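You operate a simulated robot arm through the tools that you are given. There is no shell and no other tool. Be economical: measure what you need, move in short steps, check, and stop when the job is done.

You are at the controls of a simulated robot arm. One attempt, no reset.

JOB
End the truck's charge and put the charger plug away.
Fine: STOP first, then mains off and plug out; plug into the holster, orange flap shut; both knobs and START stay untouched.

The check looks at the end state, three seconds after you hand in, the way a careful person would. Anything else that was tipped, shoved, dropped, spilled or broken makes it a failure.

ROBOT AND FRAMES
A 6-joint arm with a two-finger parallel gripper on a trunk, on a base that drives. Base frame: it is fixed to the floor where the robot stands at the start and does not move with it; the origin is under the middle of the robot, x ahead of it, y to its left, z up. Units: m, degrees, N and s.
With the tool pointing down near the work surface it reaches from about 0.18 to 0.76 m from the robot's upright axis, wherever it stands. Its first joint turns from -166.0 to 166.0 degrees. Places, roughly: black socket [-1.1, 0.7, 0.9]; charger [0.5, -0.2, 0.6]; charger plug [-1, 0.75, 1]; current knob [0.4, -0.1, 1]; mains switch [0.3, -0.3, 1.1]; orange flap [-1.2, 0.7, 0.9]; red button [0.4, 0, 1]; start button [0.4, 0.1, 1]; voltage knob [0.3, -0.3, 1]. Payload 3.91 kg.
Tool frame: the origin (TCP) lies between the finger pads and is the grasp point; the fingertips stand 0.03 m ahead of it; z points along the fingers, y is the line along which they close. Largest opening 0.11 m; finger width 0.02, thickness 0.01; the body of the gripper, 0.048 by 0.112 m, starts 0.055 m behind the TCP.
Orientation is that of the tool frame in the base frame, as a unit quaternion [w, x, y, z]. With the fingers straight down and closing along the base's y, the tool's x points along the base's -x, its y along +y and its z along -z.

CONTROLS
- The arm moves only by the tool arm_command. Its argument "plan" is a list that holds one entry, the list of rows, each a list of 7 numbers: the shift along the tool's x, y, z in m, then the turn, a rotation vector about the tool's x, y, z in degrees, then the opening, from 0 (shut) to 1 (fully open). In form: [[[dx, dy, dz, rx, ry, rz, grip], ...]]. A call has 1 to 8 rows; each row is the pose to reach, as a shift and turn from the pose commanded when the call began, along the tool's axes at that moment. A row lasts 0.2 s, in which the tool goes at most 0.05 m and 8.6 degrees; a call with a longer step from one row to the next is refused whole, and so is a gripper value outside its range. A pose out of reach is approached as far as the arm can. The call stops where the force on the tool passes 90 N (or 10 N more than at its start, if that is more) or the arm is blocked; 0.2 s more then pass. The fingers move at their own pace (about 0.045 m/s each) and stop on an object; they squeeze with about 30 N. The grip force told is the motor's: it shows also when the fingers shut on nothing. Time passes only in rows, and 0.2 s behind the last, so rows that repeat a pose let the fingers close. The reply holds the time, the measured pose of the TCP, the force on the tool along the base axes, the opening and the grip force, in the units named above and with some noise, with the torque about the TCP (base axes, N m) and any sound that the robot's microphone picked up.
- Cameras (640 x 400 px; columns grow to the right, rows downward): "scene" is now at [0.0057, 0.1147, 1.5693]; the picture's right is [-0.35, -0.94, 0.00], its down [-0.67, 0.25, -0.70] and it looks along [0.66, -0.25, -0.71] (base axes); focal length 266 px, centre (320, 200). "wrist" rides on the gripper at [0.071, 0.022, -0.107] in the tool frame; the picture's right is [-0.29, 0.96, 0.00], its down [-0.76, -0.23, -0.61] and it looks along [-0.58, -0.18, 0.79] (tool axes); focal length 243 px, centre (320, 200). There is no depth. A picture from a camera that has moved, and an enlarged one, comes with that camera's place and axes in the base frame and with its lens. The place of the scene camera against the robot may be out by one fixed shift of up to 0.025 m in any direction.
- grab_frame(camera): a new picture of that camera. The clock stands still meanwhile.
- lift_body(by): slides the trunk up (or, below 0, down) by that many m; the arm and the scene camera ride with it, the base frame stays. It gives what a move gives, with no picture.
- steer(legs): drives the robot by 1 to 6 legs, each [ahead, left, turn to the left] in m, m and degrees, along the robot's own axes; the way and the turn of a leg run together, so that a leg with both is an arc; at most 1.5 m and 180 degrees a leg. The arm and the cameras ride along, it lands a little off, and it stops where it bumps. It gives what a move gives.
- aim_head(pan, tilt): turns the head with the scene camera to pan (to the left, within 86 degrees either way) and tilt (down, from -29 to 69), counted from straight ahead of the robot. It gives what a move gives.
- zoom(camera, box): a new picture of the part [left, top, right, bottom] of that camera's present view, enlarged. The clock stands still meanwhile.
- sign_off(): hands the job in; it is judged then, once.

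Work in short steps. Places have to be worked out from the pictures, the camera data and where the tool is seen: move nearer, look again, correct. Check each grasp and each placing, and mend what went wrong. You have 120 turns and 90 pictures in all, those below and enlarged ones among them. Open the gripper and draw the arm clear of the work before you hand the job in, unless the task says otherwise; then end with one line.

The tools are called after ">>>" as a command line: name --argument value ..., lists and objects as JSON in quotes. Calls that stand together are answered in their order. arm_command: Moves the arm, as the interface text tells. Its arguments: {"type":"object","properties":{"plan":{"type":"array"}},"required":["plan"]} The other tools are called the same way: lift_body (by) slides the trunk up or down; steer (legs) drives the base; aim_head (pan, tilt) turns the head that bears the scene camera; grab_frame (camera) takes a picture; zoom (camera, box) takes an enlarged picture of a part of a camera's view; sign_off () hands the job in.

At the start:

```text
t: 0.0
tcp_pos: [0.2463, -0.2124, 1.2887]
orientation: [0.001, 0.001, 1.0, 0.0]
wrist_force: [0.3, -0.3, 0.1]
wrist_torque: [0.02, -0.04, -0.01]
width: 0.1099
gripper_force: 0.1
trunk travel left (down, up): [-0.525, 0.065]
robot x, y, heading: [0.0037, -0.0026, 0.1]
head pan, tilt: [-20.6, 45.6]
```

scene: 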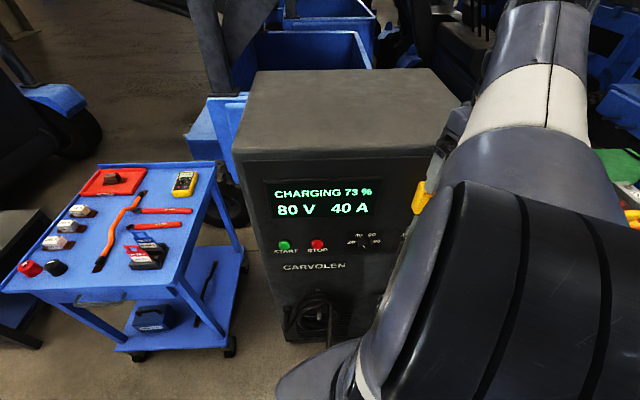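
wrist: 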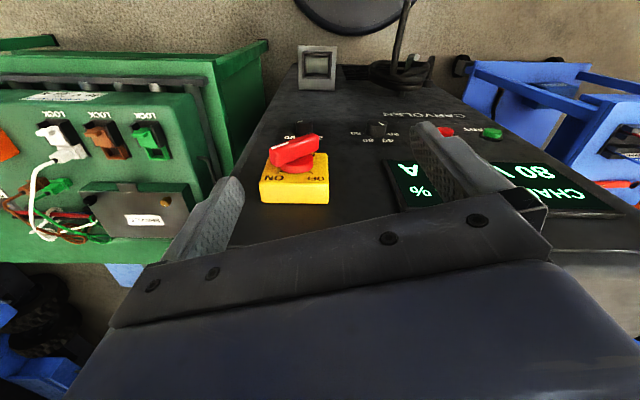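

The STOP button appears near [0.386,-0.03,1.0] with the charger face yawed about -20°. I look closer at the panel before moving.

>>> zoom --camera "wrist" --box '[240, 20, 560, 220]'

>>> zoom --camera "scene" --box '[230, 140, 470, 360]'

```text
2.00 times, centred on (400, 120) of wrist
camera zoom: at [0.1746, -0.1912, 1.3951], right [0.29, 0.96, 0.0], down [0.76, -0.23, 0.61], along [0.58, -0.18, -0.79], focal length 485 px, centre (160, 360)
```

zoom: 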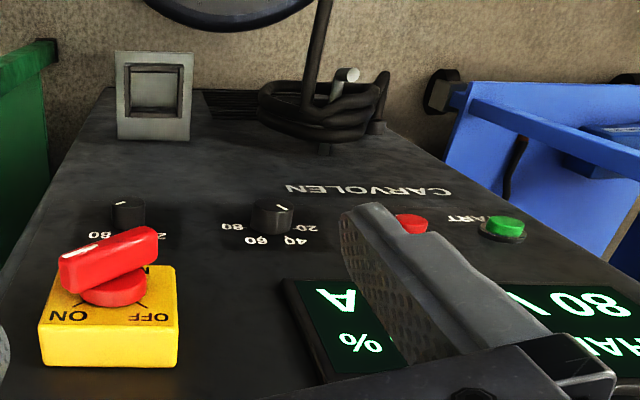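

```text
1.82 times, centred on (350, 250) of scene
camera zoom: at [0.0057, 0.1147, 1.5693], right [-0.35, -0.94, 0.0], down [-0.67, 0.25, -0.7], along [0.66, -0.25, -0.71], focal length 483 px, centre (266, 109)
```

zoom: 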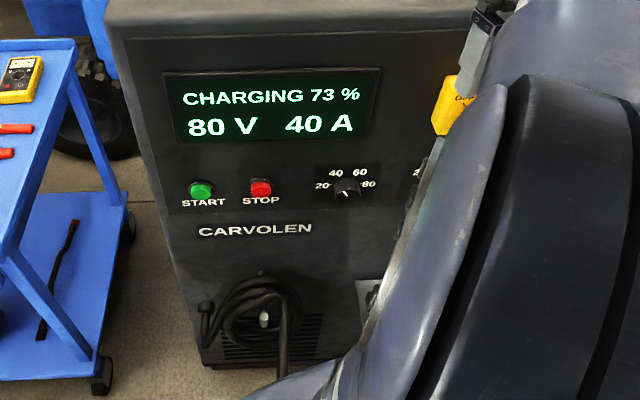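

Holster is the grey box low on the charger front; the cable hangs in a coil beside it. I look left and behind with the head to see the truck, the cable and free floor.

>>> aim_head --pan 86 --tilt 35

>>> grab_frame --camera "scene"

>>> aim_head --pan 20 --tilt 60

>>> grab_frame --camera "scene"

```text
t: 1.8
tcp_pos: [0.2462, -0.2127, 1.2876]
orientation: [0.0, 0.0, 1.0, 0.0]
wrist_force: [1.3, -0.1, -0.1]
wrist_torque: [0.02, 0.01, 0.01]
width: 0.11
gripper_force: 0.0
trunk travel left (down, up): [-0.525, 0.065]
robot x, y, heading: [-0.0, 0.0005, 0.2]
head pan, tilt: [85.9, 35.0]
```

```text
85 pictures are left
camera scene: at [-0.0637, 0.231, 1.5849], right [1.0, -0.07, 0.0], down [-0.04, -0.57, -0.82], along [0.06, 0.82, -0.57], focal length 266 px, centre (320, 200)
```

scene: 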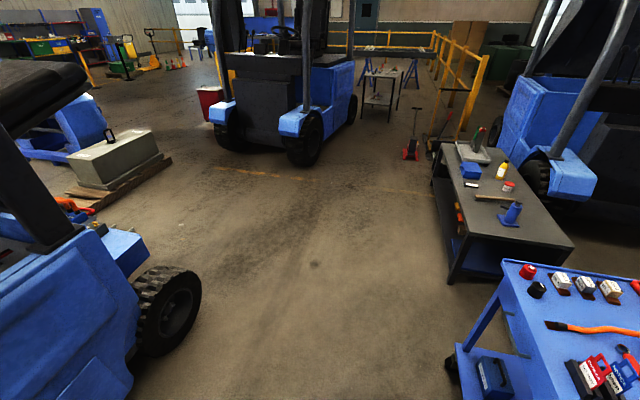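

```text
t: 3.2
tcp_pos: [0.2464, -0.213, 1.2881]
orientation: [0.001, 0.0, 1.0, 0.0]
wrist_force: [0.1, -0.4, 0.4]
wrist_torque: [-0.02, -0.03, -0.02]
width: 0.1099
gripper_force: 0.1
trunk travel left (down, up): [-0.525, 0.065]
robot x, y, heading: [0.0003, -0.001, -0.0]
head pan, tilt: [20.0, 60.0]
```

```text
84 pictures are left
camera scene: at [-0.0074, 0.166, 1.5506], right [0.34, -0.94, 0.0], down [-0.81, -0.3, -0.5], along [0.47, 0.17, -0.87], focal length 266 px, centre (320, 200)
```

scene: 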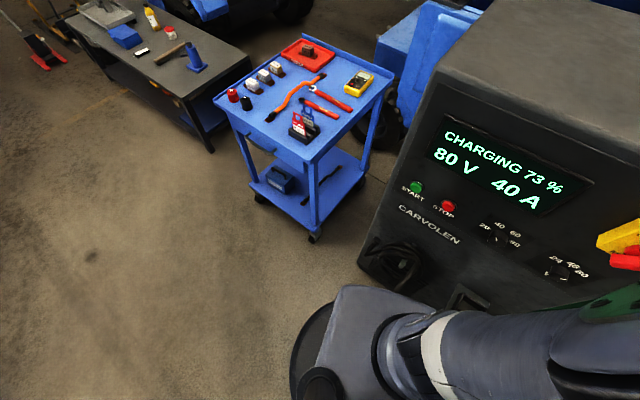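

The truck is behind-left. I check the right side and straight down front for the cable run.

>>> aim_head --pan -80 --tilt 50

>>> grab_frame --camera "scene"

>>> aim_head --pan 86 --tilt 65

>>> grab_frame --camera "scene"

```text
t: 5.0
tcp_pos: [0.246, -0.2134, 1.2871]
orientation: [0.0, 0.0, 1.0, 0.0]
wrist_force: [-0.6, 0.0, 0.4]
wrist_torque: [0.01, -0.01, -0.02]
width: 0.1099
gripper_force: 0.1
trunk travel left (down, up): [-0.525, 0.065]
robot x, y, heading: [-0.0014, 0.0007, 0.1]
head pan, tilt: [-80.0, 50.0]
```

```text
83 pictures are left
camera scene: at [-0.0566, 0.0673, 1.5631], right [-0.98, -0.17, 0.0], down [-0.13, 0.75, -0.64], along [0.11, -0.63, -0.77], focal length 266 px, centre (320, 200)
```

scene: 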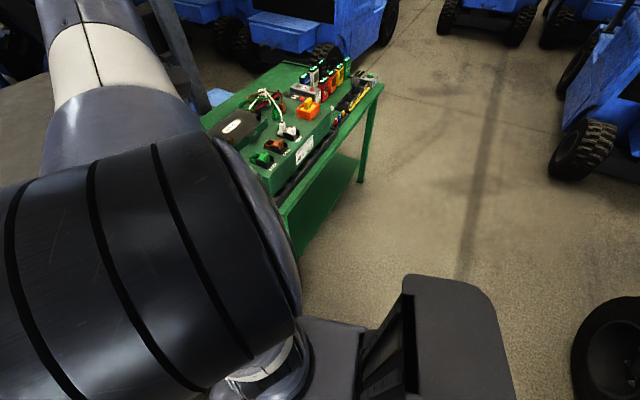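

```text
t: 7.5
tcp_pos: [0.2463, -0.2119, 1.2884]
orientation: [0.0, 0.0, 1.0, -0.001]
wrist_force: [0.2, -0.4, 0.0]
wrist_torque: [0.0, 0.01, 0.03]
width: 0.1102
gripper_force: 0.0
trunk travel left (down, up): [-0.525, 0.065]
robot x, y, heading: [0.002, -0.0009, 0.2]
head pan, tilt: [85.9, 65.0]
```

```text
82 pictures are left
camera scene: at [-0.0657, 0.2037, 1.545], right [1.0, -0.07, 0.0], down [-0.06, -0.9, -0.42], along [0.03, 0.42, -0.91], focal length 266 px, centre (320, 200)
```

scene: 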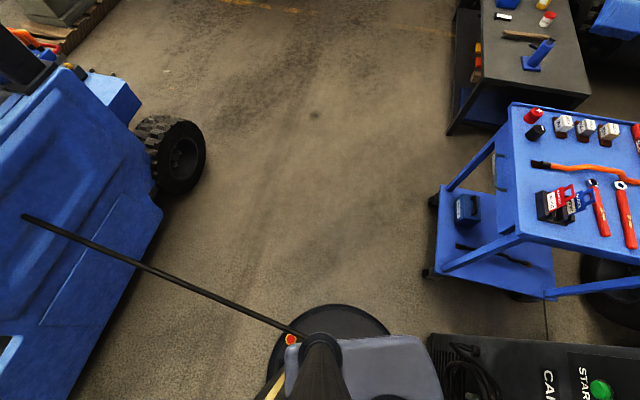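

A taut cable runs on the robot's left from the charger to the truck; backing straight keeps clear of it. I back up 0.28 m to get room for a horizontal tool.

>>> steer --legs '[[-0.28, 0, 0]]'

>>> aim_head --pan -10 --tilt 40

>>> grab_frame --camera "scene"

>>> grab_frame --camera "wrist"

```text
t: 9.5
tcp_pos: [-0.0343, -0.2132, 1.2869]
orientation: [0.001, 0.002, 1.0, 0.0]
wrist_force: [-0.7, 1.1, 0.4]
wrist_torque: [-0.02, 0.0, 0.03]
width: 0.1098
gripper_force: 0.0
trunk travel left (down, up): [-0.525, 0.065]
robot x, y, heading: [-0.2795, -0.0033, -0.6]
head pan, tilt: [85.9, 65.0]
```

```text
t: 11.2
tcp_pos: [-0.035, -0.2123, 1.2889]
orientation: [0.0, 0.002, 1.0, 0.001]
wrist_force: [-0.4, 0.6, 0.2]
wrist_torque: [-0.02, -0.03, 0.01]
width: 0.1099
gripper_force: 0.1
trunk travel left (down, up): [-0.525, 0.065]
robot x, y, heading: [-0.2807, -0.003, -0.2]
head pan, tilt: [-10.0, 40.0]
```

```text
81 pictures are left
camera scene: at [-0.2661, 0.1288, 1.5773], right [-0.18, -0.98, 0.0], down [-0.63, 0.11, -0.77], along [0.75, -0.13, -0.64], focal length 266 px, centre (320, 200)
```

scene: 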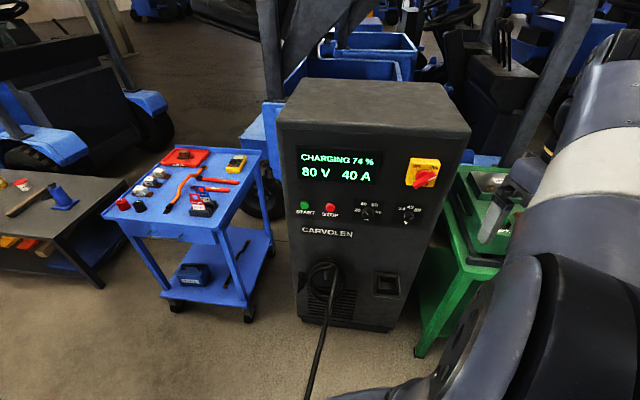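

```text
80 pictures are left
camera wrist: at [-0.1062, -0.1913, 1.395], right [0.29, 0.96, 0.0], down [0.76, -0.23, 0.61], along [0.58, -0.18, -0.79], focal length 243 px, centre (320, 200)
```

wrist: 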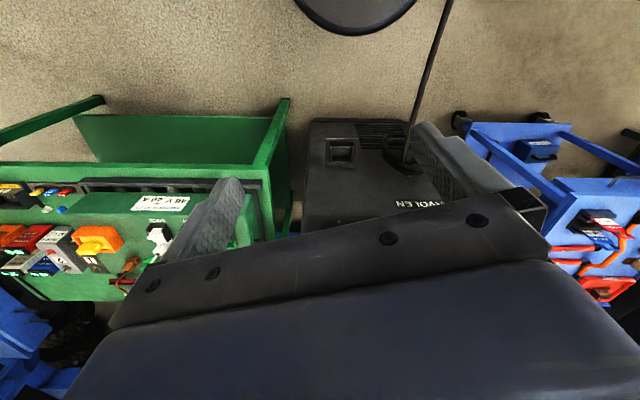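

Charging display is clear and the panel is unobstructed. Next, I lower the trunk 0.28 and swing the tool forward, pitching up toward the panel in free space.

>>> lift_body --by -0.28

>>> arm_command --plan '[[[-0.03, 0.0225, 0, 0, -8.5, 0, 0.5], [-0.06, 0.045, 0, 0, -17, 0, 0], [-0.09, 0.0675, 0, 0, -25.5, 0, 0], [-0.12, 0.09, 0, 0, -34, 0, 0], [-0.15, 0.1125, 0, 0, -42.5, 0, 0], [-0.18, 0.135, 0, 0, -51, 0, 0], [-0.21, 0.1575, 0, 0, -59.5, 0, 0], [-0.22, 0.175, 0, 0, -68, 0, 0]]]'

```text
t: 14.0
tcp_pos: [-0.035, -0.2124, 1.0073]
orientation: [0.0, 0.001, 1.0, 0.0]
wrist_force: [0.3, 0.6, -0.7]
wrist_torque: [-0.02, 0.0, -0.03]
width: 0.11
gripper_force: 0.0
trunk travel left (down, up): [-0.245, 0.345]
robot x, y, heading: [-0.2797, 0.0004, -0.2]
head pan, tilt: [-10.0, 40.0]
```

```text
t: 15.8
tcp_pos: [0.1862, -0.0378, 1.0084]
orientation: [0.56, 0.002, 0.829, -0.001]
wrist_force: [0.6, 0.6, 0.1]
wrist_torque: [0.01, -0.01, 0.01]
width: 0.0003
gripper_force: 29.8
trunk travel left (down, up): [-0.245, 0.345]
robot x, y, heading: [-0.2789, -0.0022, -0.4]
head pan, tilt: [-10.0, 40.0]
```

Tool is 68° up with fingers shut. I finish the turn to horizontal and normal to the panel (yaw -20.6°).

>>> arm_command --plan '[[[0, 0, 0, 5.08, -5.44, 0.99, 0], [0, 0, 0, 10.17, -10.88, 1.98, 0], [0, 0, 0, 15.25, -16.32, 2.96, 0], [0, 0, 0, 20.34, -21.76, 3.95, 0]]]'

>>> grab_frame --camera "wrist"

>>> grab_frame --camera "scene"

```text
t: 16.8
tcp_pos: [0.1865, -0.0383, 1.0076]
orientation: [0.695, 0.127, 0.696, -0.128]
wrist_force: [-0.2, 0.2, -1.3]
wrist_torque: [0.01, 0.03, 0.05]
width: 0.0002
gripper_force: 30.4
out of reach, approached as far as the arm can: row 2, 3
trunk travel left (down, up): [-0.245, 0.345]
robot x, y, heading: [-0.2799, 0.0022, -0.3]
head pan, tilt: [-10.0, 40.0]
```

```text
79 pictures are left
camera wrist: at [0.0923, 0.0195, 0.9364], right [0.34, 0.89, 0.29], down [-0.65, 0.0, 0.76], along [0.68, -0.45, 0.58], focal length 243 px, centre (320, 200)
```

wrist: 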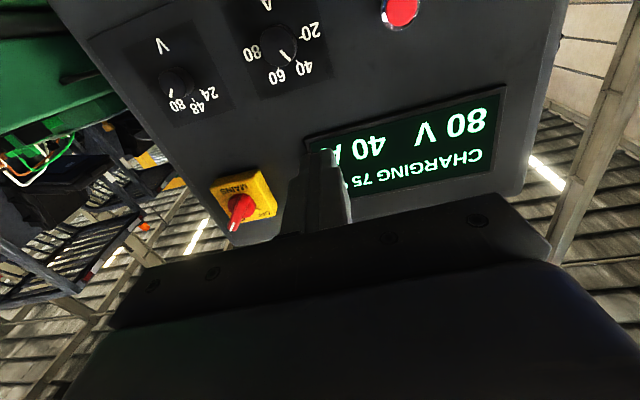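

```text
78 pictures are left
camera scene: at [-0.2663, 0.1287, 1.2973], right [-0.18, -0.98, 0.0], down [-0.63, 0.11, -0.77], along [0.75, -0.14, -0.64], focal length 266 px, centre (320, 200)
```

scene: 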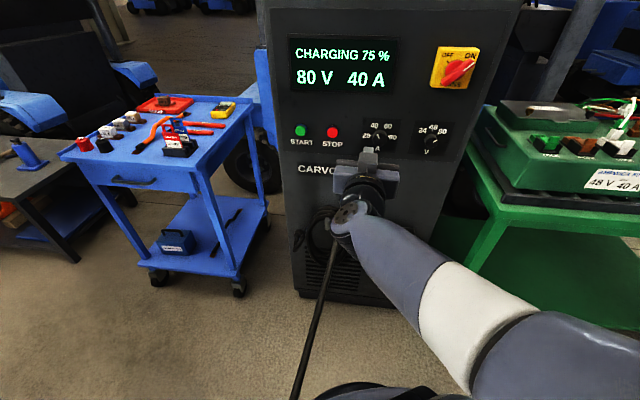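

STOP triangulates to about [0.408,-0.019,0.957]. I align the tip laterally (down 0.05, left 0.096) and go forward to ~6 cm short, then look.

>>> arm_command --plan '[[[0.018, 0.032, 0.01, 0, 0, 0, 0], [0.036, 0.064, 0.02, 0, 0, 0, 0], [0.0506, 0.096, 0.04, 0, 0, 0, 0], [0.0506, 0.096, 0.08, 0, 0, 0, 0], [0.0506, 0.096, 0.115, 0, 0, 0, 0]]]'

>>> grab_frame --camera "wrist"

>>> zoom --camera "scene" --box '[240, 80, 480, 230]'

```text
t: 18.0
tcp_pos: [0.3279, 0.0111, 0.9578]
orientation: [0.696, 0.127, 0.696, -0.127]
wrist_force: [-0.4, -0.4, -0.3]
wrist_torque: [0.01, -0.03, 0.0]
width: 0.0
gripper_force: 30.4
trunk travel left (down, up): [-0.245, 0.345]
robot x, y, heading: [-0.2788, 0.0042, -0.3]
head pan, tilt: [-10.0, 40.0]
```

```text
77 pictures are left
camera wrist: at [0.2345, 0.0691, 0.8861], right [0.34, 0.9, 0.29], down [-0.65, 0.0, 0.76], along [0.68, -0.45, 0.58], focal length 243 px, centre (320, 200)
```

wrist: 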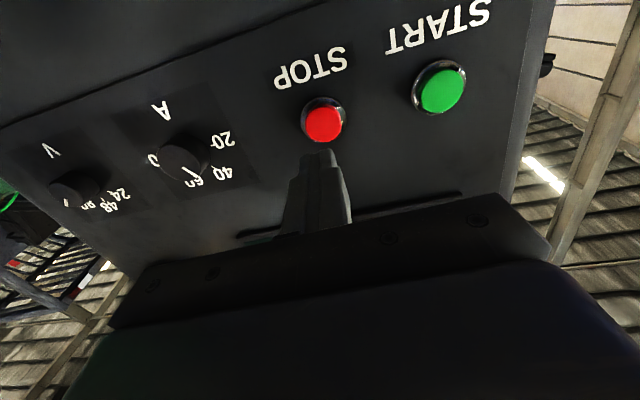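

```text
2.67 times, centred on (360, 155) of scene
camera zoom: at [-0.2663, 0.1289, 1.2973], right [-0.18, -0.98, 0.0], down [-0.63, 0.11, -0.77], along [0.75, -0.14, -0.64], focal length 708 px, centre (213, 320)
```

zoom: 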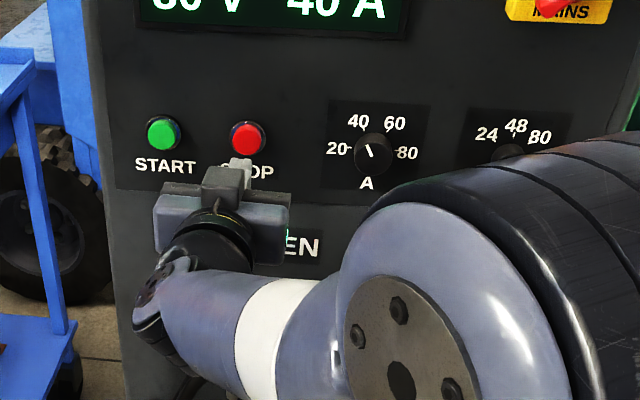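

The tip points at STOP within ~3 mm. I advance, pressing gently through ~1 cm.

>>> arm_command --plan '[[[0.002, 0, 0.03, 0, 0, 0, 0], [0.002, 0, 0.045, 0, 0, 0, 0], [0.002, 0, 0.052, 0, 0, 0, 0], [0.002, 0, 0.057, 0, 0, 0, 0], [0.002, 0, 0.061, 0, 0, 0, 0]]]'

>>> grab_frame --camera "scene"

```text
t: 19.2
tcp_pos: [0.3827, -0.0112, 0.9548]
orientation: [0.696, 0.127, 0.695, -0.127]
wrist_force: [-2.8, 2.9, -0.8]
wrist_torque: [0.01, -0.01, 0.08]
width: 0.0001
gripper_force: 30.1
trunk travel left (down, up): [-0.245, 0.345]
robot x, y, heading: [-0.2794, 0.0005, 0.0]
head pan, tilt: [-10.0, 40.0]
heard: click
```

```text
75 pictures are left
camera scene: at [-0.2664, 0.1291, 1.2973], right [-0.18, -0.98, 0.0], down [-0.63, 0.11, -0.77], along [0.75, -0.14, -0.64], focal length 266 px, centre (320, 200)
```

scene: 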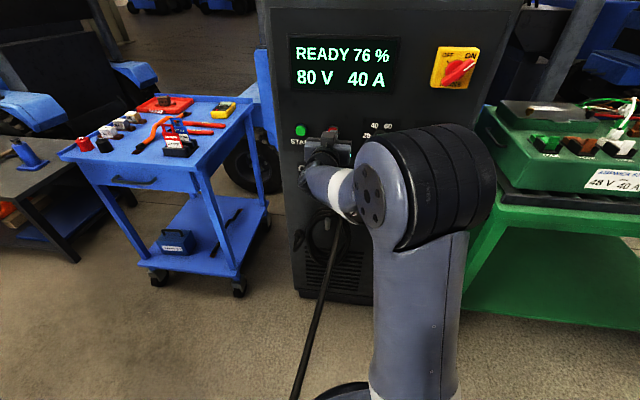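

The display says READY, so charging has stopped. I retreat straight back, then move right in front of the mains switch (est. [0.310,-0.265,1.13]) and raise the trunk.

>>> arm_command --plan '[[[0, 0, -0.05, 0, 0, 0, 0], [0, 0, -0.1, 0, 0, 0, 0], [0, -0.035, -0.13, 0, 0, 0, 0], [0, -0.083, -0.14, 0, 0, 0, 0.3], [0, -0.131, -0.14, 0, 0, 0, 0.6], [0, -0.179, -0.135, 0, 0, 0, 0.7], [0, -0.225, -0.13, 0, 0, 0, 0.7], [0, -0.264, -0.125, 0, 0, 0, 0.7]]]'

>>> lift_body --by 0.17

>>> grab_frame --camera "wrist"

>>> grab_frame --camera "scene"

```text
t: 21.0
tcp_pos: [0.1736, -0.2151, 0.9554]
orientation: [0.695, 0.128, 0.696, -0.127]
wrist_force: [-0.4, 0.1, 0.4]
wrist_torque: [-0.04, -0.02, 0.03]
width: 0.0769
gripper_force: 0.2
trunk travel left (down, up): [-0.245, 0.345]
robot x, y, heading: [-0.2811, -0.0019, -0.0]
head pan, tilt: [-10.0, 40.0]
```

```text
t: 22.9
tcp_pos: [0.1737, -0.2138, 1.1241]
orientation: [0.696, 0.128, 0.695, -0.128]
wrist_force: [-0.5, 0.0, -0.3]
wrist_torque: [0.0, 0.01, 0.01]
width: 0.0774
gripper_force: 0.1
trunk travel left (down, up): [-0.415, 0.175]
robot x, y, heading: [-0.2819, -0.0025, -0.3]
head pan, tilt: [-10.0, 40.0]
```

```text
74 pictures are left
camera wrist: at [0.0806, -0.1557, 1.0542], right [0.34, 0.89, 0.29], down [-0.65, 0.0, 0.76], along [0.68, -0.45, 0.58], focal length 243 px, centre (320, 200)
```

wrist: 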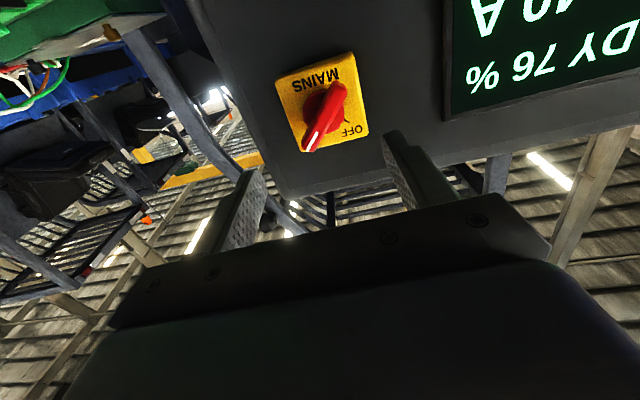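

```text
73 pictures are left
camera scene: at [-0.266, 0.1287, 1.4673], right [-0.18, -0.98, 0.0], down [-0.63, 0.11, -0.77], along [0.75, -0.14, -0.64], focal length 266 px, centre (320, 200)
```

scene: 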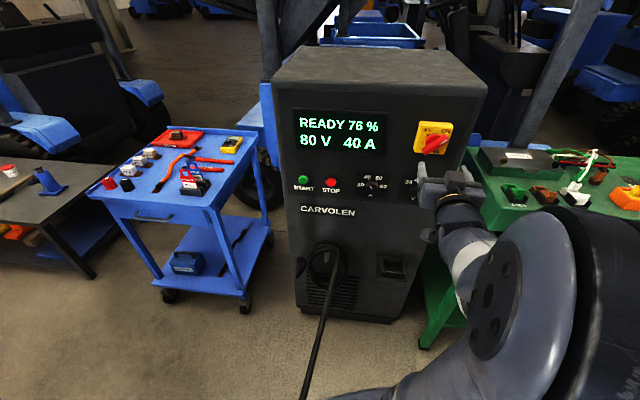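

I zoom on the switch in both cameras to get its lever angle and centre.

>>> zoom --camera "wrist" --box '[240, 30, 400, 170]'

>>> zoom --camera "scene" --box '[390, 100, 500, 180]'

```text
2.86 times, centred on (320, 100) of wrist
camera zoom: at [0.0806, -0.1557, 1.0542], right [0.34, 0.89, 0.29], down [-0.65, 0.0, 0.76], along [0.68, -0.45, 0.58], focal length 693 px, centre (320, 486)
```

zoom: 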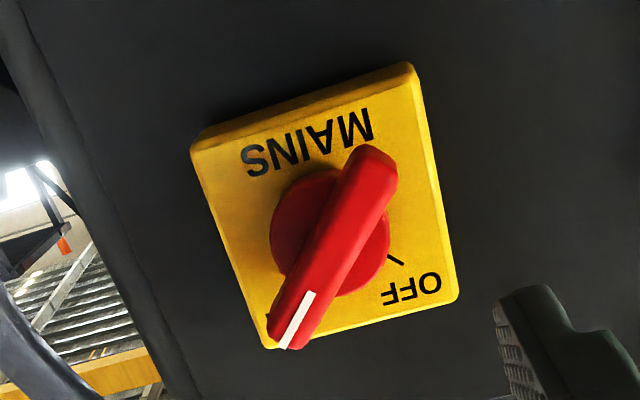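

```text
5.00 times, centred on (445, 140) of scene
camera zoom: at [-0.266, 0.1287, 1.4673], right [-0.18, -0.98, 0.0], down [-0.63, 0.11, -0.77], along [0.75, -0.14, -0.64], focal length 1327 px, centre (-305, 500)
```

zoom: 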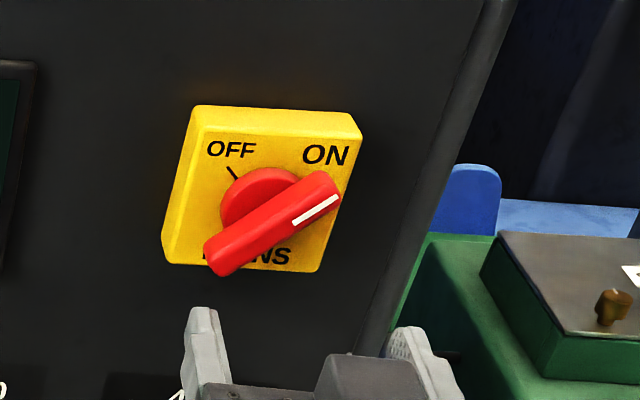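

Lever centre front ≈ depth 0.358, aligned laterally with the tool; lever at 45° to ON. I roll +45° about the tool axis so the fingers straddle it, and advance 5 cm, then check.

>>> arm_command --plan '[[[-0.002, 0, 0.0, 0, 0, 7.5, 0.6], [-0.002, 0, 0.0, 0, 0, 15, 0.6], [-0.002, 0, 0.0, 0, 0, 22.5, 0.6], [-0.002, 0, 0.01, 0, 0, 30, 0.6], [-0.002, 0, 0.03, 0, 0, 37.5, 0.6], [-0.002, 0, 0.05, 0, 0, 45, 0.6]]]'

>>> grab_frame --camera "wrist"

>>> zoom --camera "scene" --box '[390, 100, 500, 180]'

```text
t: 24.3
tcp_pos: [0.2215, -0.2311, 1.1274]
orientation: [0.691, 0.384, 0.593, 0.15]
wrist_force: [0.5, -0.8, -0.6]
wrist_torque: [-0.01, 0.01, -0.03]
width: 0.066
gripper_force: 0.0
trunk travel left (down, up): [-0.415, 0.175]
robot x, y, heading: [-0.2813, 0.0023, -0.2]
head pan, tilt: [-10.0, 40.0]
```

```text
70 pictures are left
camera wrist: at [0.1434, -0.1325, 1.0928], right [0.17, 0.44, 0.88], down [-0.82, -0.44, 0.37], along [0.55, -0.78, 0.29], focal length 243 px, centre (320, 200)
```

wrist: 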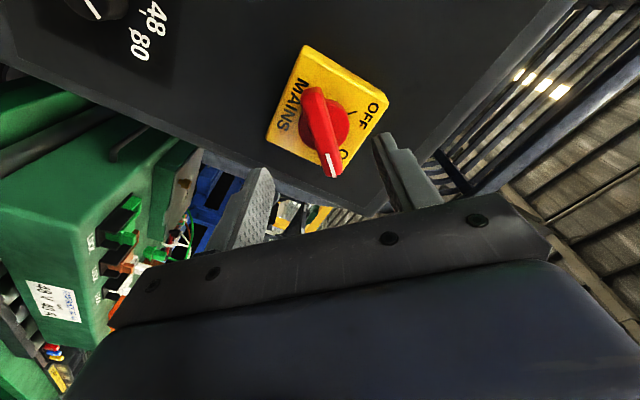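

```text
5.00 times, centred on (445, 140) of scene
camera zoom: at [-0.2661, 0.1288, 1.4673], right [-0.18, -0.98, 0.0], down [-0.63, 0.11, -0.77], along [0.75, -0.14, -0.64], focal length 1327 px, centre (-305, 500)
```

zoom: 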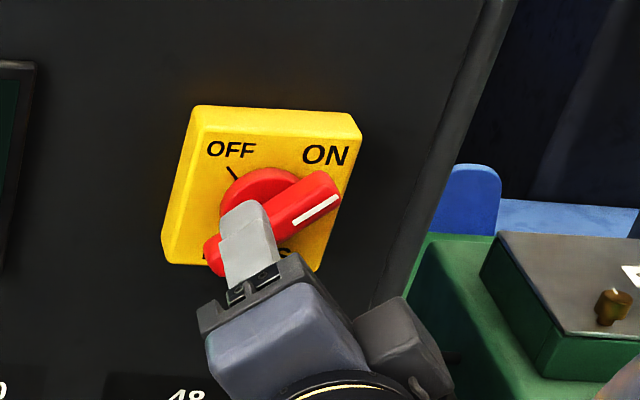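

Fingers straddle the lever line within a few mm. I advance 5 cm more and close on the lever.

>>> arm_command --plan '[[[0, 0, 0.025, 0, 0, 0, 0.6], [0, 0, 0.042, 0, 0, 0, 0.6], [0, 0, 0.052, 0, 0, 0, 0.6], [0, 0, 0.052, 0, 0, 0, 0.3], [0, 0, 0.052, 0, 0, 0, 0], [0, 0, 0.052, 0, 0, 0, 0], [0, 0, 0.052, 0, 0, 0, 0]]]'

>>> grab_frame --camera "wrist"

```text
t: 25.9
tcp_pos: [0.2704, -0.2463, 1.1275]
orientation: [0.692, 0.382, 0.595, 0.148]
wrist_force: [6.9, 17.3, 14.7]
wrist_torque: [-0.18, -0.32, 1.37]
width: 0.0163
gripper_force: 39.2
trunk travel left (down, up): [-0.415, 0.175]
robot x, y, heading: [-0.279, -0.0018, -0.2]
head pan, tilt: [-10.0, 40.0]
```

```text
68 pictures are left
camera wrist: at [0.1916, -0.148, 1.0928], right [0.17, 0.44, 0.88], down [-0.82, -0.44, 0.38], along [0.55, -0.78, 0.29], focal length 243 px, centre (320, 200)
```

wrist: 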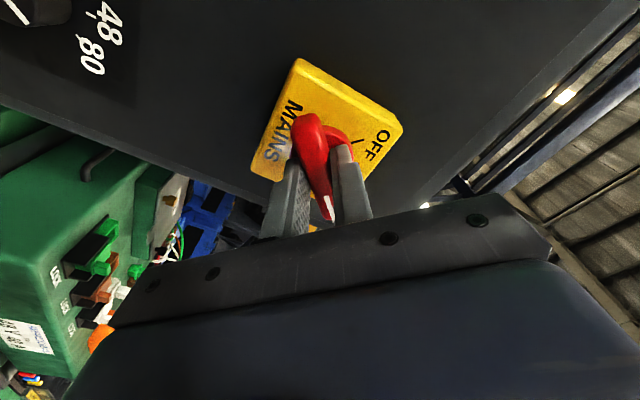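

Lever is gripped (16 mm). The side force says the lever centre lies ~3 mm toward tool +y; I shift and turn -60° toward OFF.

>>> arm_command --plan '[[[0, 0.003, 0, 0, 0, 0, 0], [0, 0.003, 0, 0, 0, -8.5, 0], [0, 0.003, 0, 0, 0, -17, 0], [0, 0.003, 0, 0, 0, -25.5, 0], [0, 0.003, 0, 0, 0, -34, 0], [0, 0.003, 0, 0, 0, -42.5, 0], [0, 0.003, 0, 0, 0, -51, 0], [0, 0.003, 0, 0, 0, -59.5, 0]]]'

```text
t: 27.7
tcp_pos: [0.2701, -0.2496, 1.1291]
orientation: [0.673, 0.039, 0.707, -0.215]
wrist_force: [-12.0, 4.7, -11.4]
wrist_torque: [-0.22, -0.58, 1.07]
width: 0.0168
gripper_force: 44.6
trunk travel left (down, up): [-0.415, 0.175]
robot x, y, heading: [-0.2783, -0.0, -0.3]
head pan, tilt: [-10.0, 40.0]
```

The lever follows with small forces; I turn the remaining 31°.

>>> arm_command --plan '[[[0, 0, 0, 0, 0, -8, 0], [0, 0, 0, 0, 0, -16, 0], [0, 0, 0, 0, 0, -24, 0], [0, 0, 0, 0, 0, -31, 0], [0, 0, 0, 0, 0, -31, 0]]]'

>>> grab_frame --camera "scene"

```text
t: 28.9
tcp_pos: [0.2686, -0.2487, 1.1296]
orientation: [0.591, -0.15, 0.691, -0.387]
wrist_force: [-14.2, -4.7, -11.8]
wrist_torque: [0.73, 0.48, 0.71]
width: 0.0162
gripper_force: 45.2
trunk travel left (down, up): [-0.415, 0.175]
robot x, y, heading: [-0.2787, -0.0003, -0.3]
head pan, tilt: [-10.0, 40.0]
```

```text
67 pictures are left
camera scene: at [-0.2668, 0.1276, 1.4674], right [-0.18, -0.98, 0.0], down [-0.63, 0.11, -0.77], along [0.75, -0.14, -0.64], focal length 266 px, centre (320, 200)
```

scene: 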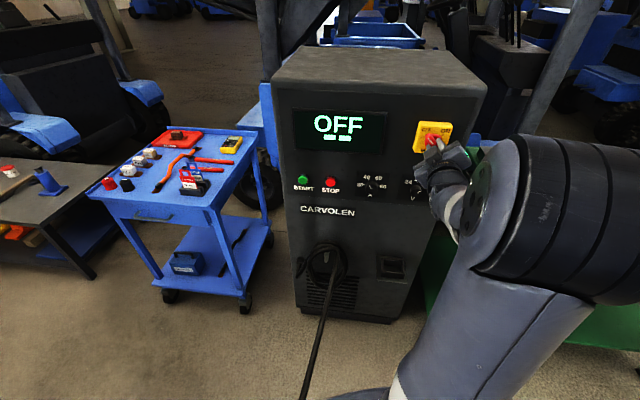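

Display shows OFF. I open, retreat straight and roll back level.

>>> arm_command --plan '[[[0, 0, 0, 0, 0, 0, 0.5], [0, 0, 0, 0, 0, 0, 0.5], [0, 0, 0, 0, 0, 0, 0.5], [0, 0, -0.04, 0, 0, 0, 0.5], [0, 0, -0.08, 0, 0, 0, 0.5], [0, 0, -0.11, 0, 0, 0, 0.5], [0, 0, -0.14, 0, 0, 8, 0.5], [0, 0, -0.16, 0, 0, 16, 0.5]]]'

>>> arm_command --plan '[[[0, 0, 0, 0, 0, 8, 0.5], [0, 0, 0, 0, 0, 16, 0.5], [0, 0, 0, 0, 0, 24, 0.5], [0, 0, 0, 0, 0, 29, 0.5]]]'

>>> zoom --camera "scene" --box '[270, 90, 510, 310]'

>>> grab_frame --camera "wrist"

```text
t: 30.7
tcp_pos: [0.1188, -0.1907, 1.1295]
orientation: [0.64, -0.054, 0.705, -0.3]
wrist_force: [0.0, 0.4, -0.1]
wrist_torque: [-0.02, 0.02, -0.03]
width: 0.0552
gripper_force: 0.0
trunk travel left (down, up): [-0.415, 0.175]
robot x, y, heading: [-0.2793, -0.0007, -0.1]
head pan, tilt: [-10.0, 40.0]
```

```text
t: 31.7
tcp_pos: [0.12, -0.1917, 1.13]
orientation: [0.695, 0.125, 0.696, -0.13]
wrist_force: [-0.1, 0.1, 0.7]
wrist_torque: [-0.04, -0.01, -0.01]
width: 0.0549
gripper_force: 0.1
trunk travel left (down, up): [-0.415, 0.175]
robot x, y, heading: [-0.281, 0.0012, -0.4]
head pan, tilt: [-10.0, 40.0]
```

```text
1.82 times, centred on (390, 200) of scene
camera zoom: at [-0.2661, 0.1287, 1.4673], right [-0.18, -0.98, 0.0], down [-0.63, 0.11, -0.77], along [0.75, -0.14, -0.64], focal length 483 px, centre (193, 200)
```

zoom: 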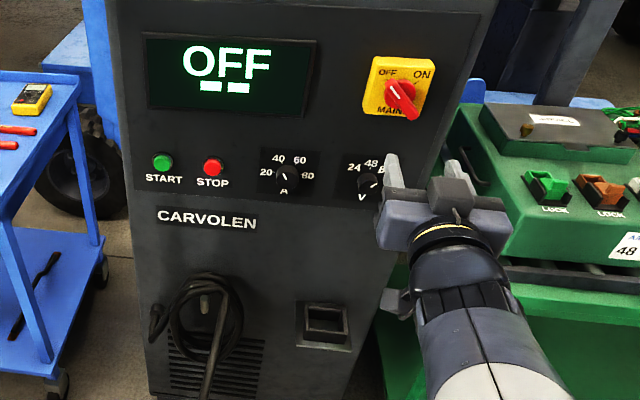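

```text
65 pictures are left
camera wrist: at [0.0268, -0.1336, 1.0585], right [0.34, 0.9, 0.28], down [-0.65, 0.01, 0.76], along [0.68, -0.44, 0.58], focal length 243 px, centre (320, 200)
```

wrist: 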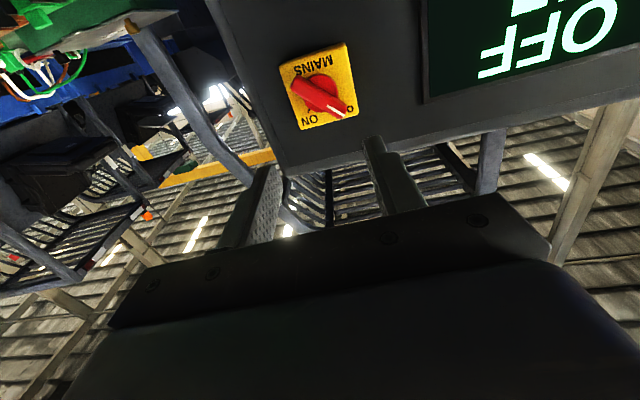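

Mains is OFF and knobs/START are unchanged. I zoom on the holster for its shape before going to the truck.

>>> zoom --camera "scene" --box '[360, 235, 440, 300]'

>>> lift_body --by -0.4

>>> grab_frame --camera "wrist"

>>> grab_frame --camera "scene"

```text
6.15 times, centred on (400, 268) of scene
camera zoom: at [-0.2661, 0.1287, 1.4673], right [-0.18, -0.98, 0.0], down [-0.63, 0.11, -0.77], along [0.75, -0.14, -0.64], focal length 1634 px, centre (-172, -215)
```

zoom: 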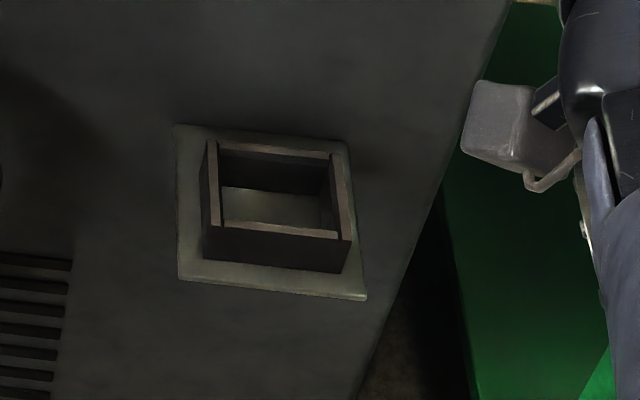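

```text
t: 35.6
tcp_pos: [0.1213, -0.1917, 0.7303]
orientation: [0.695, 0.124, 0.696, -0.131]
wrist_force: [-0.5, 0.4, 0.0]
wrist_torque: [-0.02, 0.01, -0.01]
width: 0.0549
gripper_force: 0.0
trunk travel left (down, up): [-0.015, 0.575]
robot x, y, heading: [-0.2809, 0.0002, -0.4]
head pan, tilt: [-10.0, 40.0]
```

```text
63 pictures are left
camera wrist: at [0.0268, -0.1337, 0.6585], right [0.34, 0.9, 0.28], down [-0.65, 0.01, 0.76], along [0.68, -0.44, 0.58], focal length 243 px, centre (320, 200)
```

wrist: 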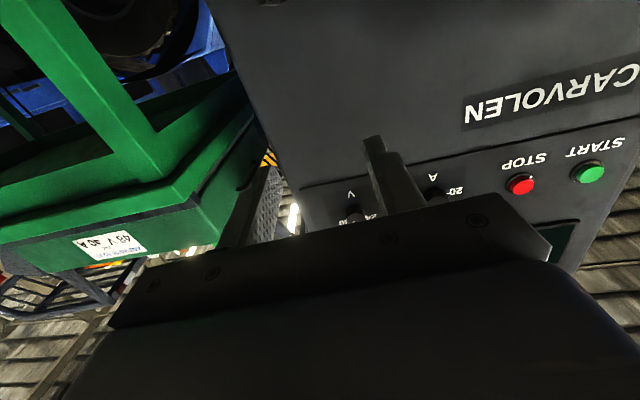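

```text
62 pictures are left
camera scene: at [-0.2661, 0.1287, 1.0673], right [-0.18, -0.98, 0.0], down [-0.63, 0.11, -0.77], along [0.75, -0.14, -0.64], focal length 266 px, centre (320, 200)
```

scene: 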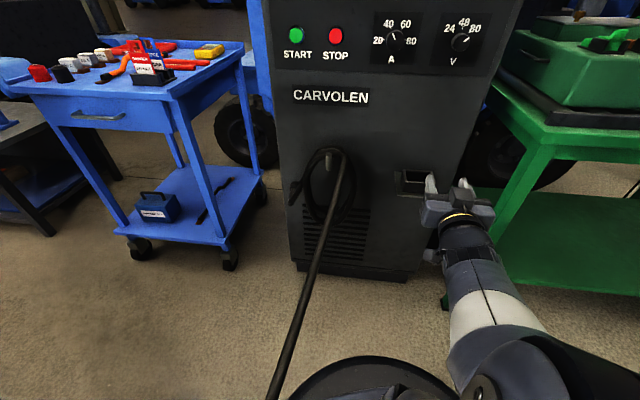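

The holster is a horizontal rectangular sleeve open to the front. I zoom from this lower height for triangulation.

>>> zoom --camera "scene" --box '[370, 150, 450, 210]'

```text
6.67 times, centred on (410, 180) of scene
camera zoom: at [-0.2661, 0.1287, 1.0673], right [-0.18, -0.98, 0.0], down [-0.63, 0.11, -0.77], along [0.75, -0.14, -0.64], focal length 1770 px, centre (-280, 333)
```

zoom: 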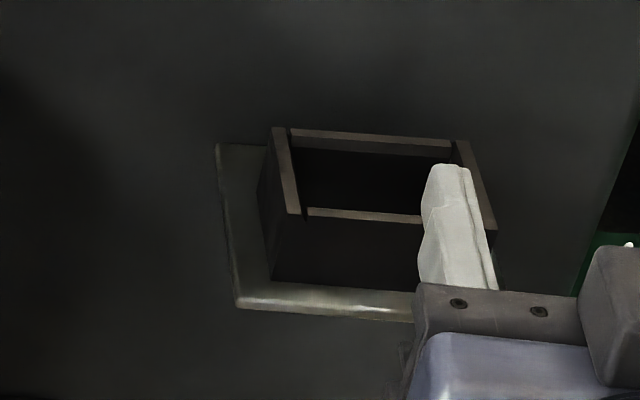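

Holster front centre ≈ [0.26,-0.235,0.65]. Now I raise the trunk fully so the arm clears the cable, turn left 60° and look at the truck.

>>> lift_body --by 0.57

>>> steer --legs '[[0, 0, 60]]'

>>> aim_head --pan 75 --tilt 40

>>> grab_frame --camera "scene"

```text
refused: 0.57 is not a number from -0.4 to 0.4
```

```text
t: 38.6
tcp_pos: [0.084, 0.2541, 0.7302]
orientation: [0.666, -0.243, 0.664, 0.236]
wrist_force: [-0.2, 0.0, 0.6]
wrist_torque: [0.01, -0.01, -0.01]
width: 0.0551
gripper_force: 0.1
trunk travel left (down, up): [-0.015, 0.575]
robot x, y, heading: [-0.2788, 0.0003, 60.2]
head pan, tilt: [-10.0, 40.0]
```

```text
t: 40.2
tcp_pos: [0.0825, 0.2539, 0.7299]
orientation: [0.666, -0.243, 0.664, 0.238]
wrist_force: [0.5, 0.6, 0.6]
wrist_torque: [-0.01, -0.03, 0.0]
width: 0.0552
gripper_force: 0.1
trunk travel left (down, up): [-0.015, 0.575]
robot x, y, heading: [-0.2764, 0.0011, 60.0]
head pan, tilt: [75.0, 40.0]
```

```text
60 pictures are left
camera scene: at [-0.513, 0.0744, 1.0673], right [0.7, 0.71, 0.0], down [0.46, -0.45, -0.77], along [-0.54, 0.54, -0.64], focal length 266 px, centre (320, 200)
```

scene: 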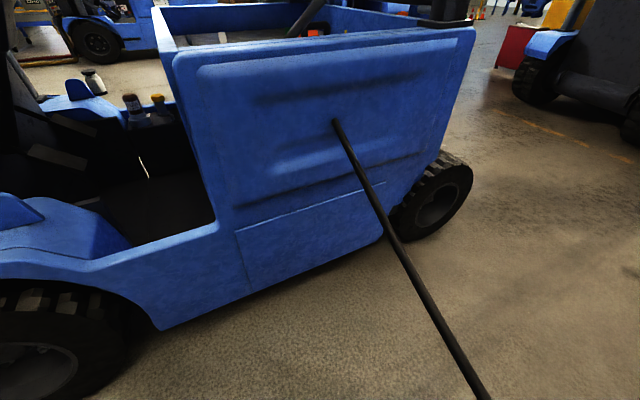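

The lift was refused (limit 0.4), but the turn went without contact; the cable is just drawn straight into the truck. I now raise the trunk 0.4 and look into the truck's open compartment.

>>> lift_body --by 0.4

>>> lift_body --by 0.17

>>> aim_head --pan 70 --tilt 45

>>> grab_frame --camera "scene"

```text
t: 44.0
tcp_pos: [0.0831, 0.2527, 1.1295]
orientation: [0.666, -0.243, 0.664, 0.237]
wrist_force: [0.1, 0.1, -0.3]
wrist_torque: [0.0, 0.03, 0.03]
width: 0.0549
gripper_force: 0.0
trunk travel left (down, up): [-0.415, 0.175]
robot x, y, heading: [-0.2814, -0.002, 60.4]
head pan, tilt: [75.0, 40.0]
```

```text
t: 46.0
tcp_pos: [0.0838, 0.2542, 1.299]
orientation: [0.666, -0.243, 0.664, 0.238]
wrist_force: [0.4, -0.1, 0.2]
wrist_torque: [0.01, 0.0, -0.01]
width: 0.0549
gripper_force: 0.0
trunk travel left (down, up): [-0.585, 0.005]
robot x, y, heading: [-0.2797, -0.0006, 60.1]
head pan, tilt: [75.0, 40.0]
```

```text
t: 46.6
tcp_pos: [0.0848, 0.2542, 1.2999]
orientation: [0.666, -0.242, 0.664, 0.236]
wrist_force: [-0.2, 0.9, 0.2]
wrist_torque: [0.03, -0.02, -0.06]
width: 0.0549
gripper_force: 0.0
trunk travel left (down, up): [-0.585, 0.005]
robot x, y, heading: [-0.2795, 0.0002, 60.3]
head pan, tilt: [70.0, 45.0]
```

```text
59 pictures are left
camera scene: at [-0.5052, 0.0766, 1.6301], right [0.76, 0.65, 0.0], down [0.46, -0.54, -0.71], along [-0.46, 0.54, -0.71], focal length 266 px, centre (320, 200)
```

scene: 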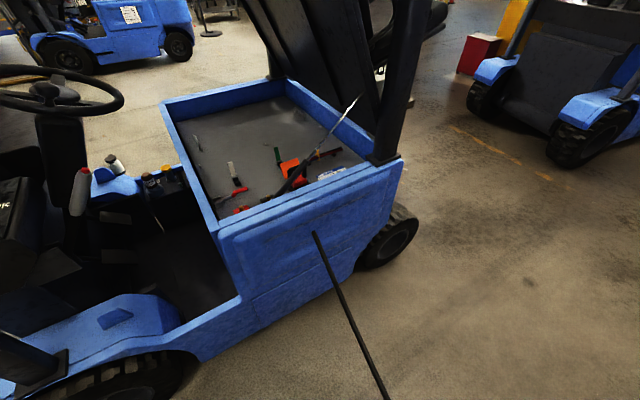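

>>> zoom --camera "scene" --box '[200, 80, 400, 220]'

```text
2.86 times, centred on (300, 150) of scene
camera zoom: at [-0.5052, 0.0766, 1.6301], right [0.76, 0.65, 0.0], down [0.46, -0.54, -0.71], along [-0.46, 0.54, -0.71], focal length 758 px, centre (377, 343)
```

zoom: 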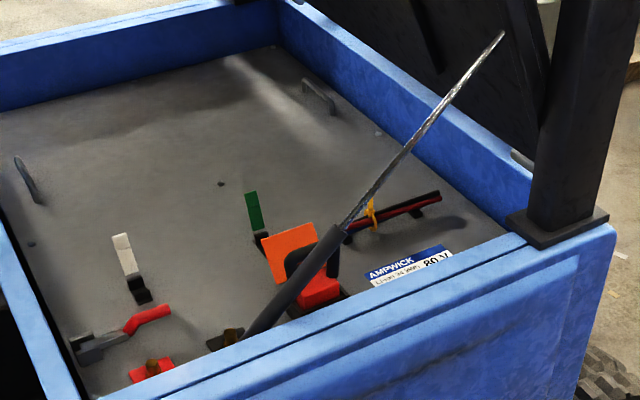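

The compartment holds the red/black connector with the orange flap open, and a gas strut crosses nearby. I turn to face the truck side (heading ≈158°) and look again.

>>> steer --legs '[[0, 0, 98]]'

>>> aim_head --pan -25 --tilt 35

>>> grab_frame --camera "scene"

>>> grab_frame --camera "wrist"

```text
t: 51.2
tcp_pos: [-0.5832, 0.3248, 1.2994]
orientation: [-0.256, 0.661, -0.251, -0.659]
wrist_force: [0.1, 0.2, -0.3]
wrist_torque: [-0.03, 0.0, -0.01]
width: 0.0548
gripper_force: 0.0
trunk travel left (down, up): [-0.585, 0.005]
robot x, y, heading: [-0.2828, 0.0022, 158.6]
head pan, tilt: [70.0, 45.0]
```

```text
t: 52.9
tcp_pos: [-0.5839, 0.3241, 1.3001]
orientation: [-0.257, 0.661, -0.251, -0.659]
wrist_force: [-0.2, 0.1, -0.7]
wrist_torque: [0.0, 0.03, -0.02]
width: 0.055
gripper_force: 0.1
trunk travel left (down, up): [-0.585, 0.005]
robot x, y, heading: [-0.2781, 0.0009, 158.4]
head pan, tilt: [-25.0, 35.0]
```

```text
57 pictures are left
camera scene: at [-0.3509, -0.1097, 1.6449], right [0.72, 0.69, 0.0], down [0.4, -0.42, -0.82], along [-0.56, 0.59, -0.57], focal length 266 px, centre (320, 200)
```

scene: 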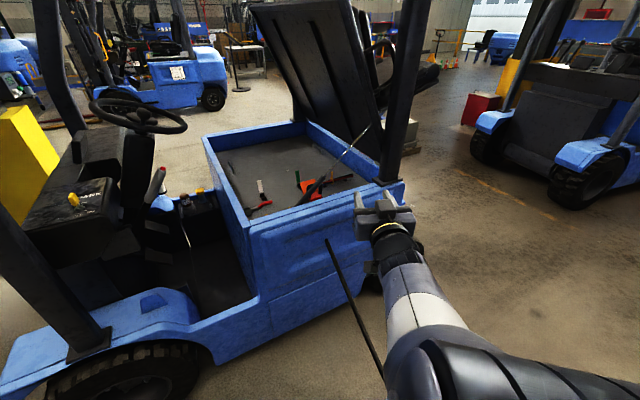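

```text
56 pictures are left
camera wrist: at [-0.5183, 0.2363, 1.2284], right [-0.64, -0.71, 0.28], down [0.6, -0.24, 0.76], along [-0.47, 0.66, 0.58], focal length 243 px, centre (320, 200)
```

wrist: 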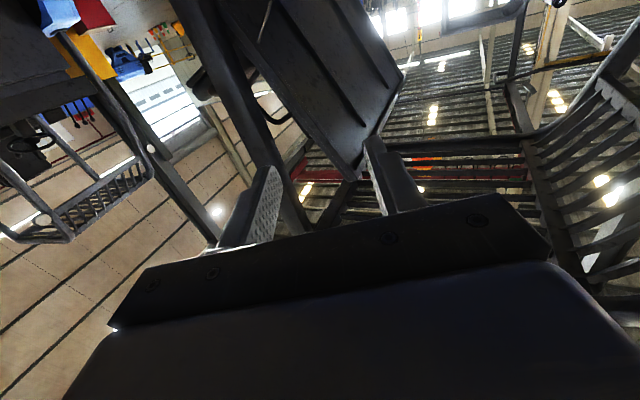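

I zoom in on the connector area from this viewpoint.

>>> zoom --camera "scene" --box '[240, 140, 400, 240]'

```text
4.00 times, centred on (320, 190) of scene
camera zoom: at [-0.3509, -0.1097, 1.6449], right [0.72, 0.69, 0.0], down [0.4, -0.42, -0.82], along [-0.56, 0.59, -0.57], focal length 1062 px, centre (320, 240)
```

zoom: 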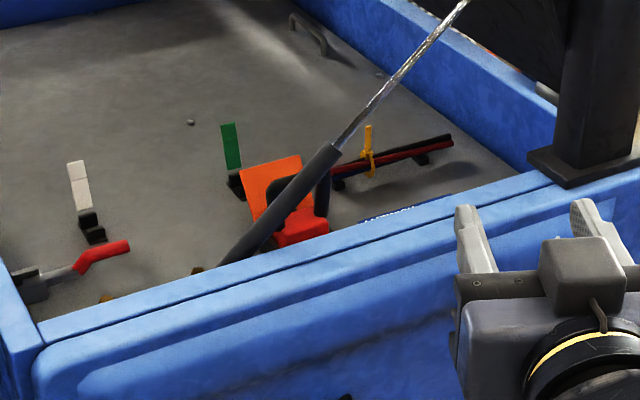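

The strut rises over the plug's robot-side, lower at the south end; I'll approach from the south with the tool pitched down. First I pitch the tool down here in free space.

>>> arm_command --plan '[[[0, 0, 0, 0, 8.5, 0, 0.9], [0, 0, 0, 0, 17, 0, 0.9], [0, 0, 0, 0, 25.5, 0, 0.9], [0, 0, 0, 0, 34, 0, 0.9], [0, 0, 0, 0, 42.5, 0, 0.9], [0, 0, 0, 0, 51, 0, 0.9], [0, 0, 0, 0, 59.5, 0, 0.9], [0, 0, 0, 0, 65, 0, 0.9]]]'

>>> steer --legs '[[0.29, -0.05, 0]]'

>>> grab_frame --camera "scene"

>>> grab_frame --camera "wrist"

```text
t: 54.7
tcp_pos: [-0.5391, 0.3467, 1.2849]
orientation: [-0.051, 0.91, -0.339, -0.234]
wrist_force: [0.0, 0.5, -0.2]
wrist_torque: [0.0, 0.03, -0.02]
width: 0.099
gripper_force: 0.1
out of reach, approached as far as the arm can: row 6, 7, 8
trunk travel left (down, up): [-0.585, 0.005]
robot x, y, heading: [-0.2793, -0.0017, 158.6]
head pan, tilt: [-25.0, 35.0]
```

```text
t: 56.7
tcp_pos: [-0.7899, 0.4978, 1.2862]
orientation: [-0.052, 0.91, -0.338, -0.235]
wrist_force: [-0.6, 0.1, -1.2]
wrist_torque: [-0.05, 0.01, -0.02]
width: 0.099
gripper_force: 0.0
trunk travel left (down, up): [-0.585, 0.005]
robot x, y, heading: [-0.5295, 0.1556, 158.7]
head pan, tilt: [-25.0, 35.0]
```

```text
54 pictures are left
camera scene: at [-0.6004, 0.0426, 1.6449], right [0.72, 0.69, 0.0], down [0.4, -0.41, -0.82], along [-0.57, 0.59, -0.57], focal length 266 px, centre (320, 200)
```

scene: 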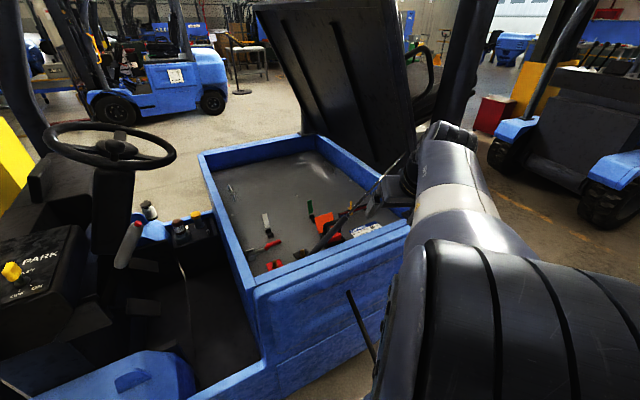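

```text
53 pictures are left
camera wrist: at [-0.7148, 0.413, 1.349], right [-0.8, -0.56, 0.2], down [-0.12, 0.47, 0.87], along [-0.58, 0.68, -0.45], focal length 243 px, centre (320, 200)
```

wrist: 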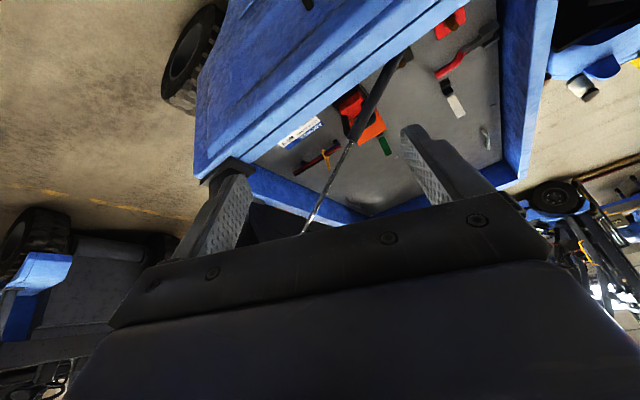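

I zoom on the connector in both cameras.

>>> zoom --camera "wrist" --box '[270, 60, 430, 200]'

>>> zoom --camera "scene" --box '[270, 180, 410, 280]'

```text
2.86 times, centred on (350, 130) of wrist
camera zoom: at [-0.7148, 0.413, 1.349], right [-0.8, -0.56, 0.2], down [-0.12, 0.47, 0.87], along [-0.58, 0.68, -0.45], focal length 693 px, centre (234, 400)
```

zoom: 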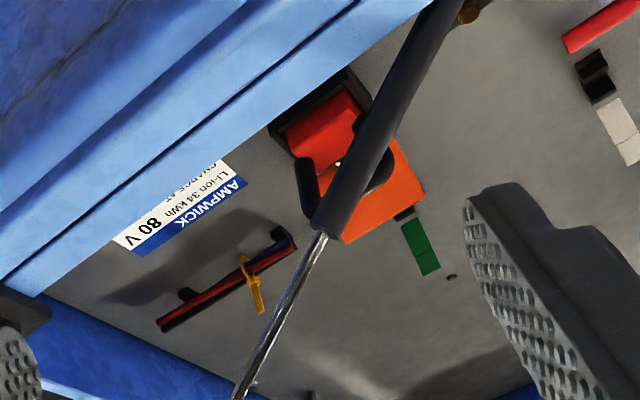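

```text
4.00 times, centred on (340, 230) of scene
camera zoom: at [-0.6004, 0.0426, 1.6449], right [0.72, 0.69, 0.0], down [0.4, -0.41, -0.82], along [-0.57, 0.59, -0.57], focal length 1062 px, centre (240, 80)
```

zoom: 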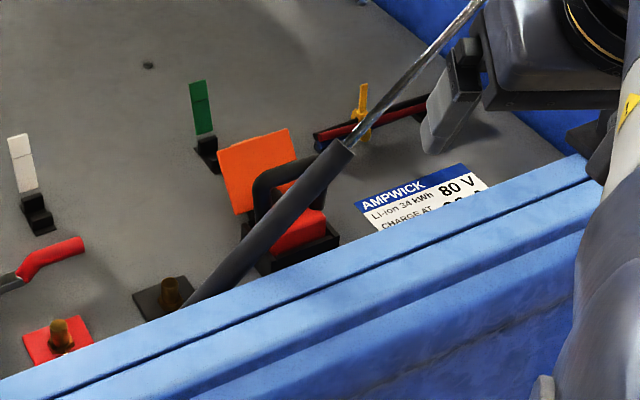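

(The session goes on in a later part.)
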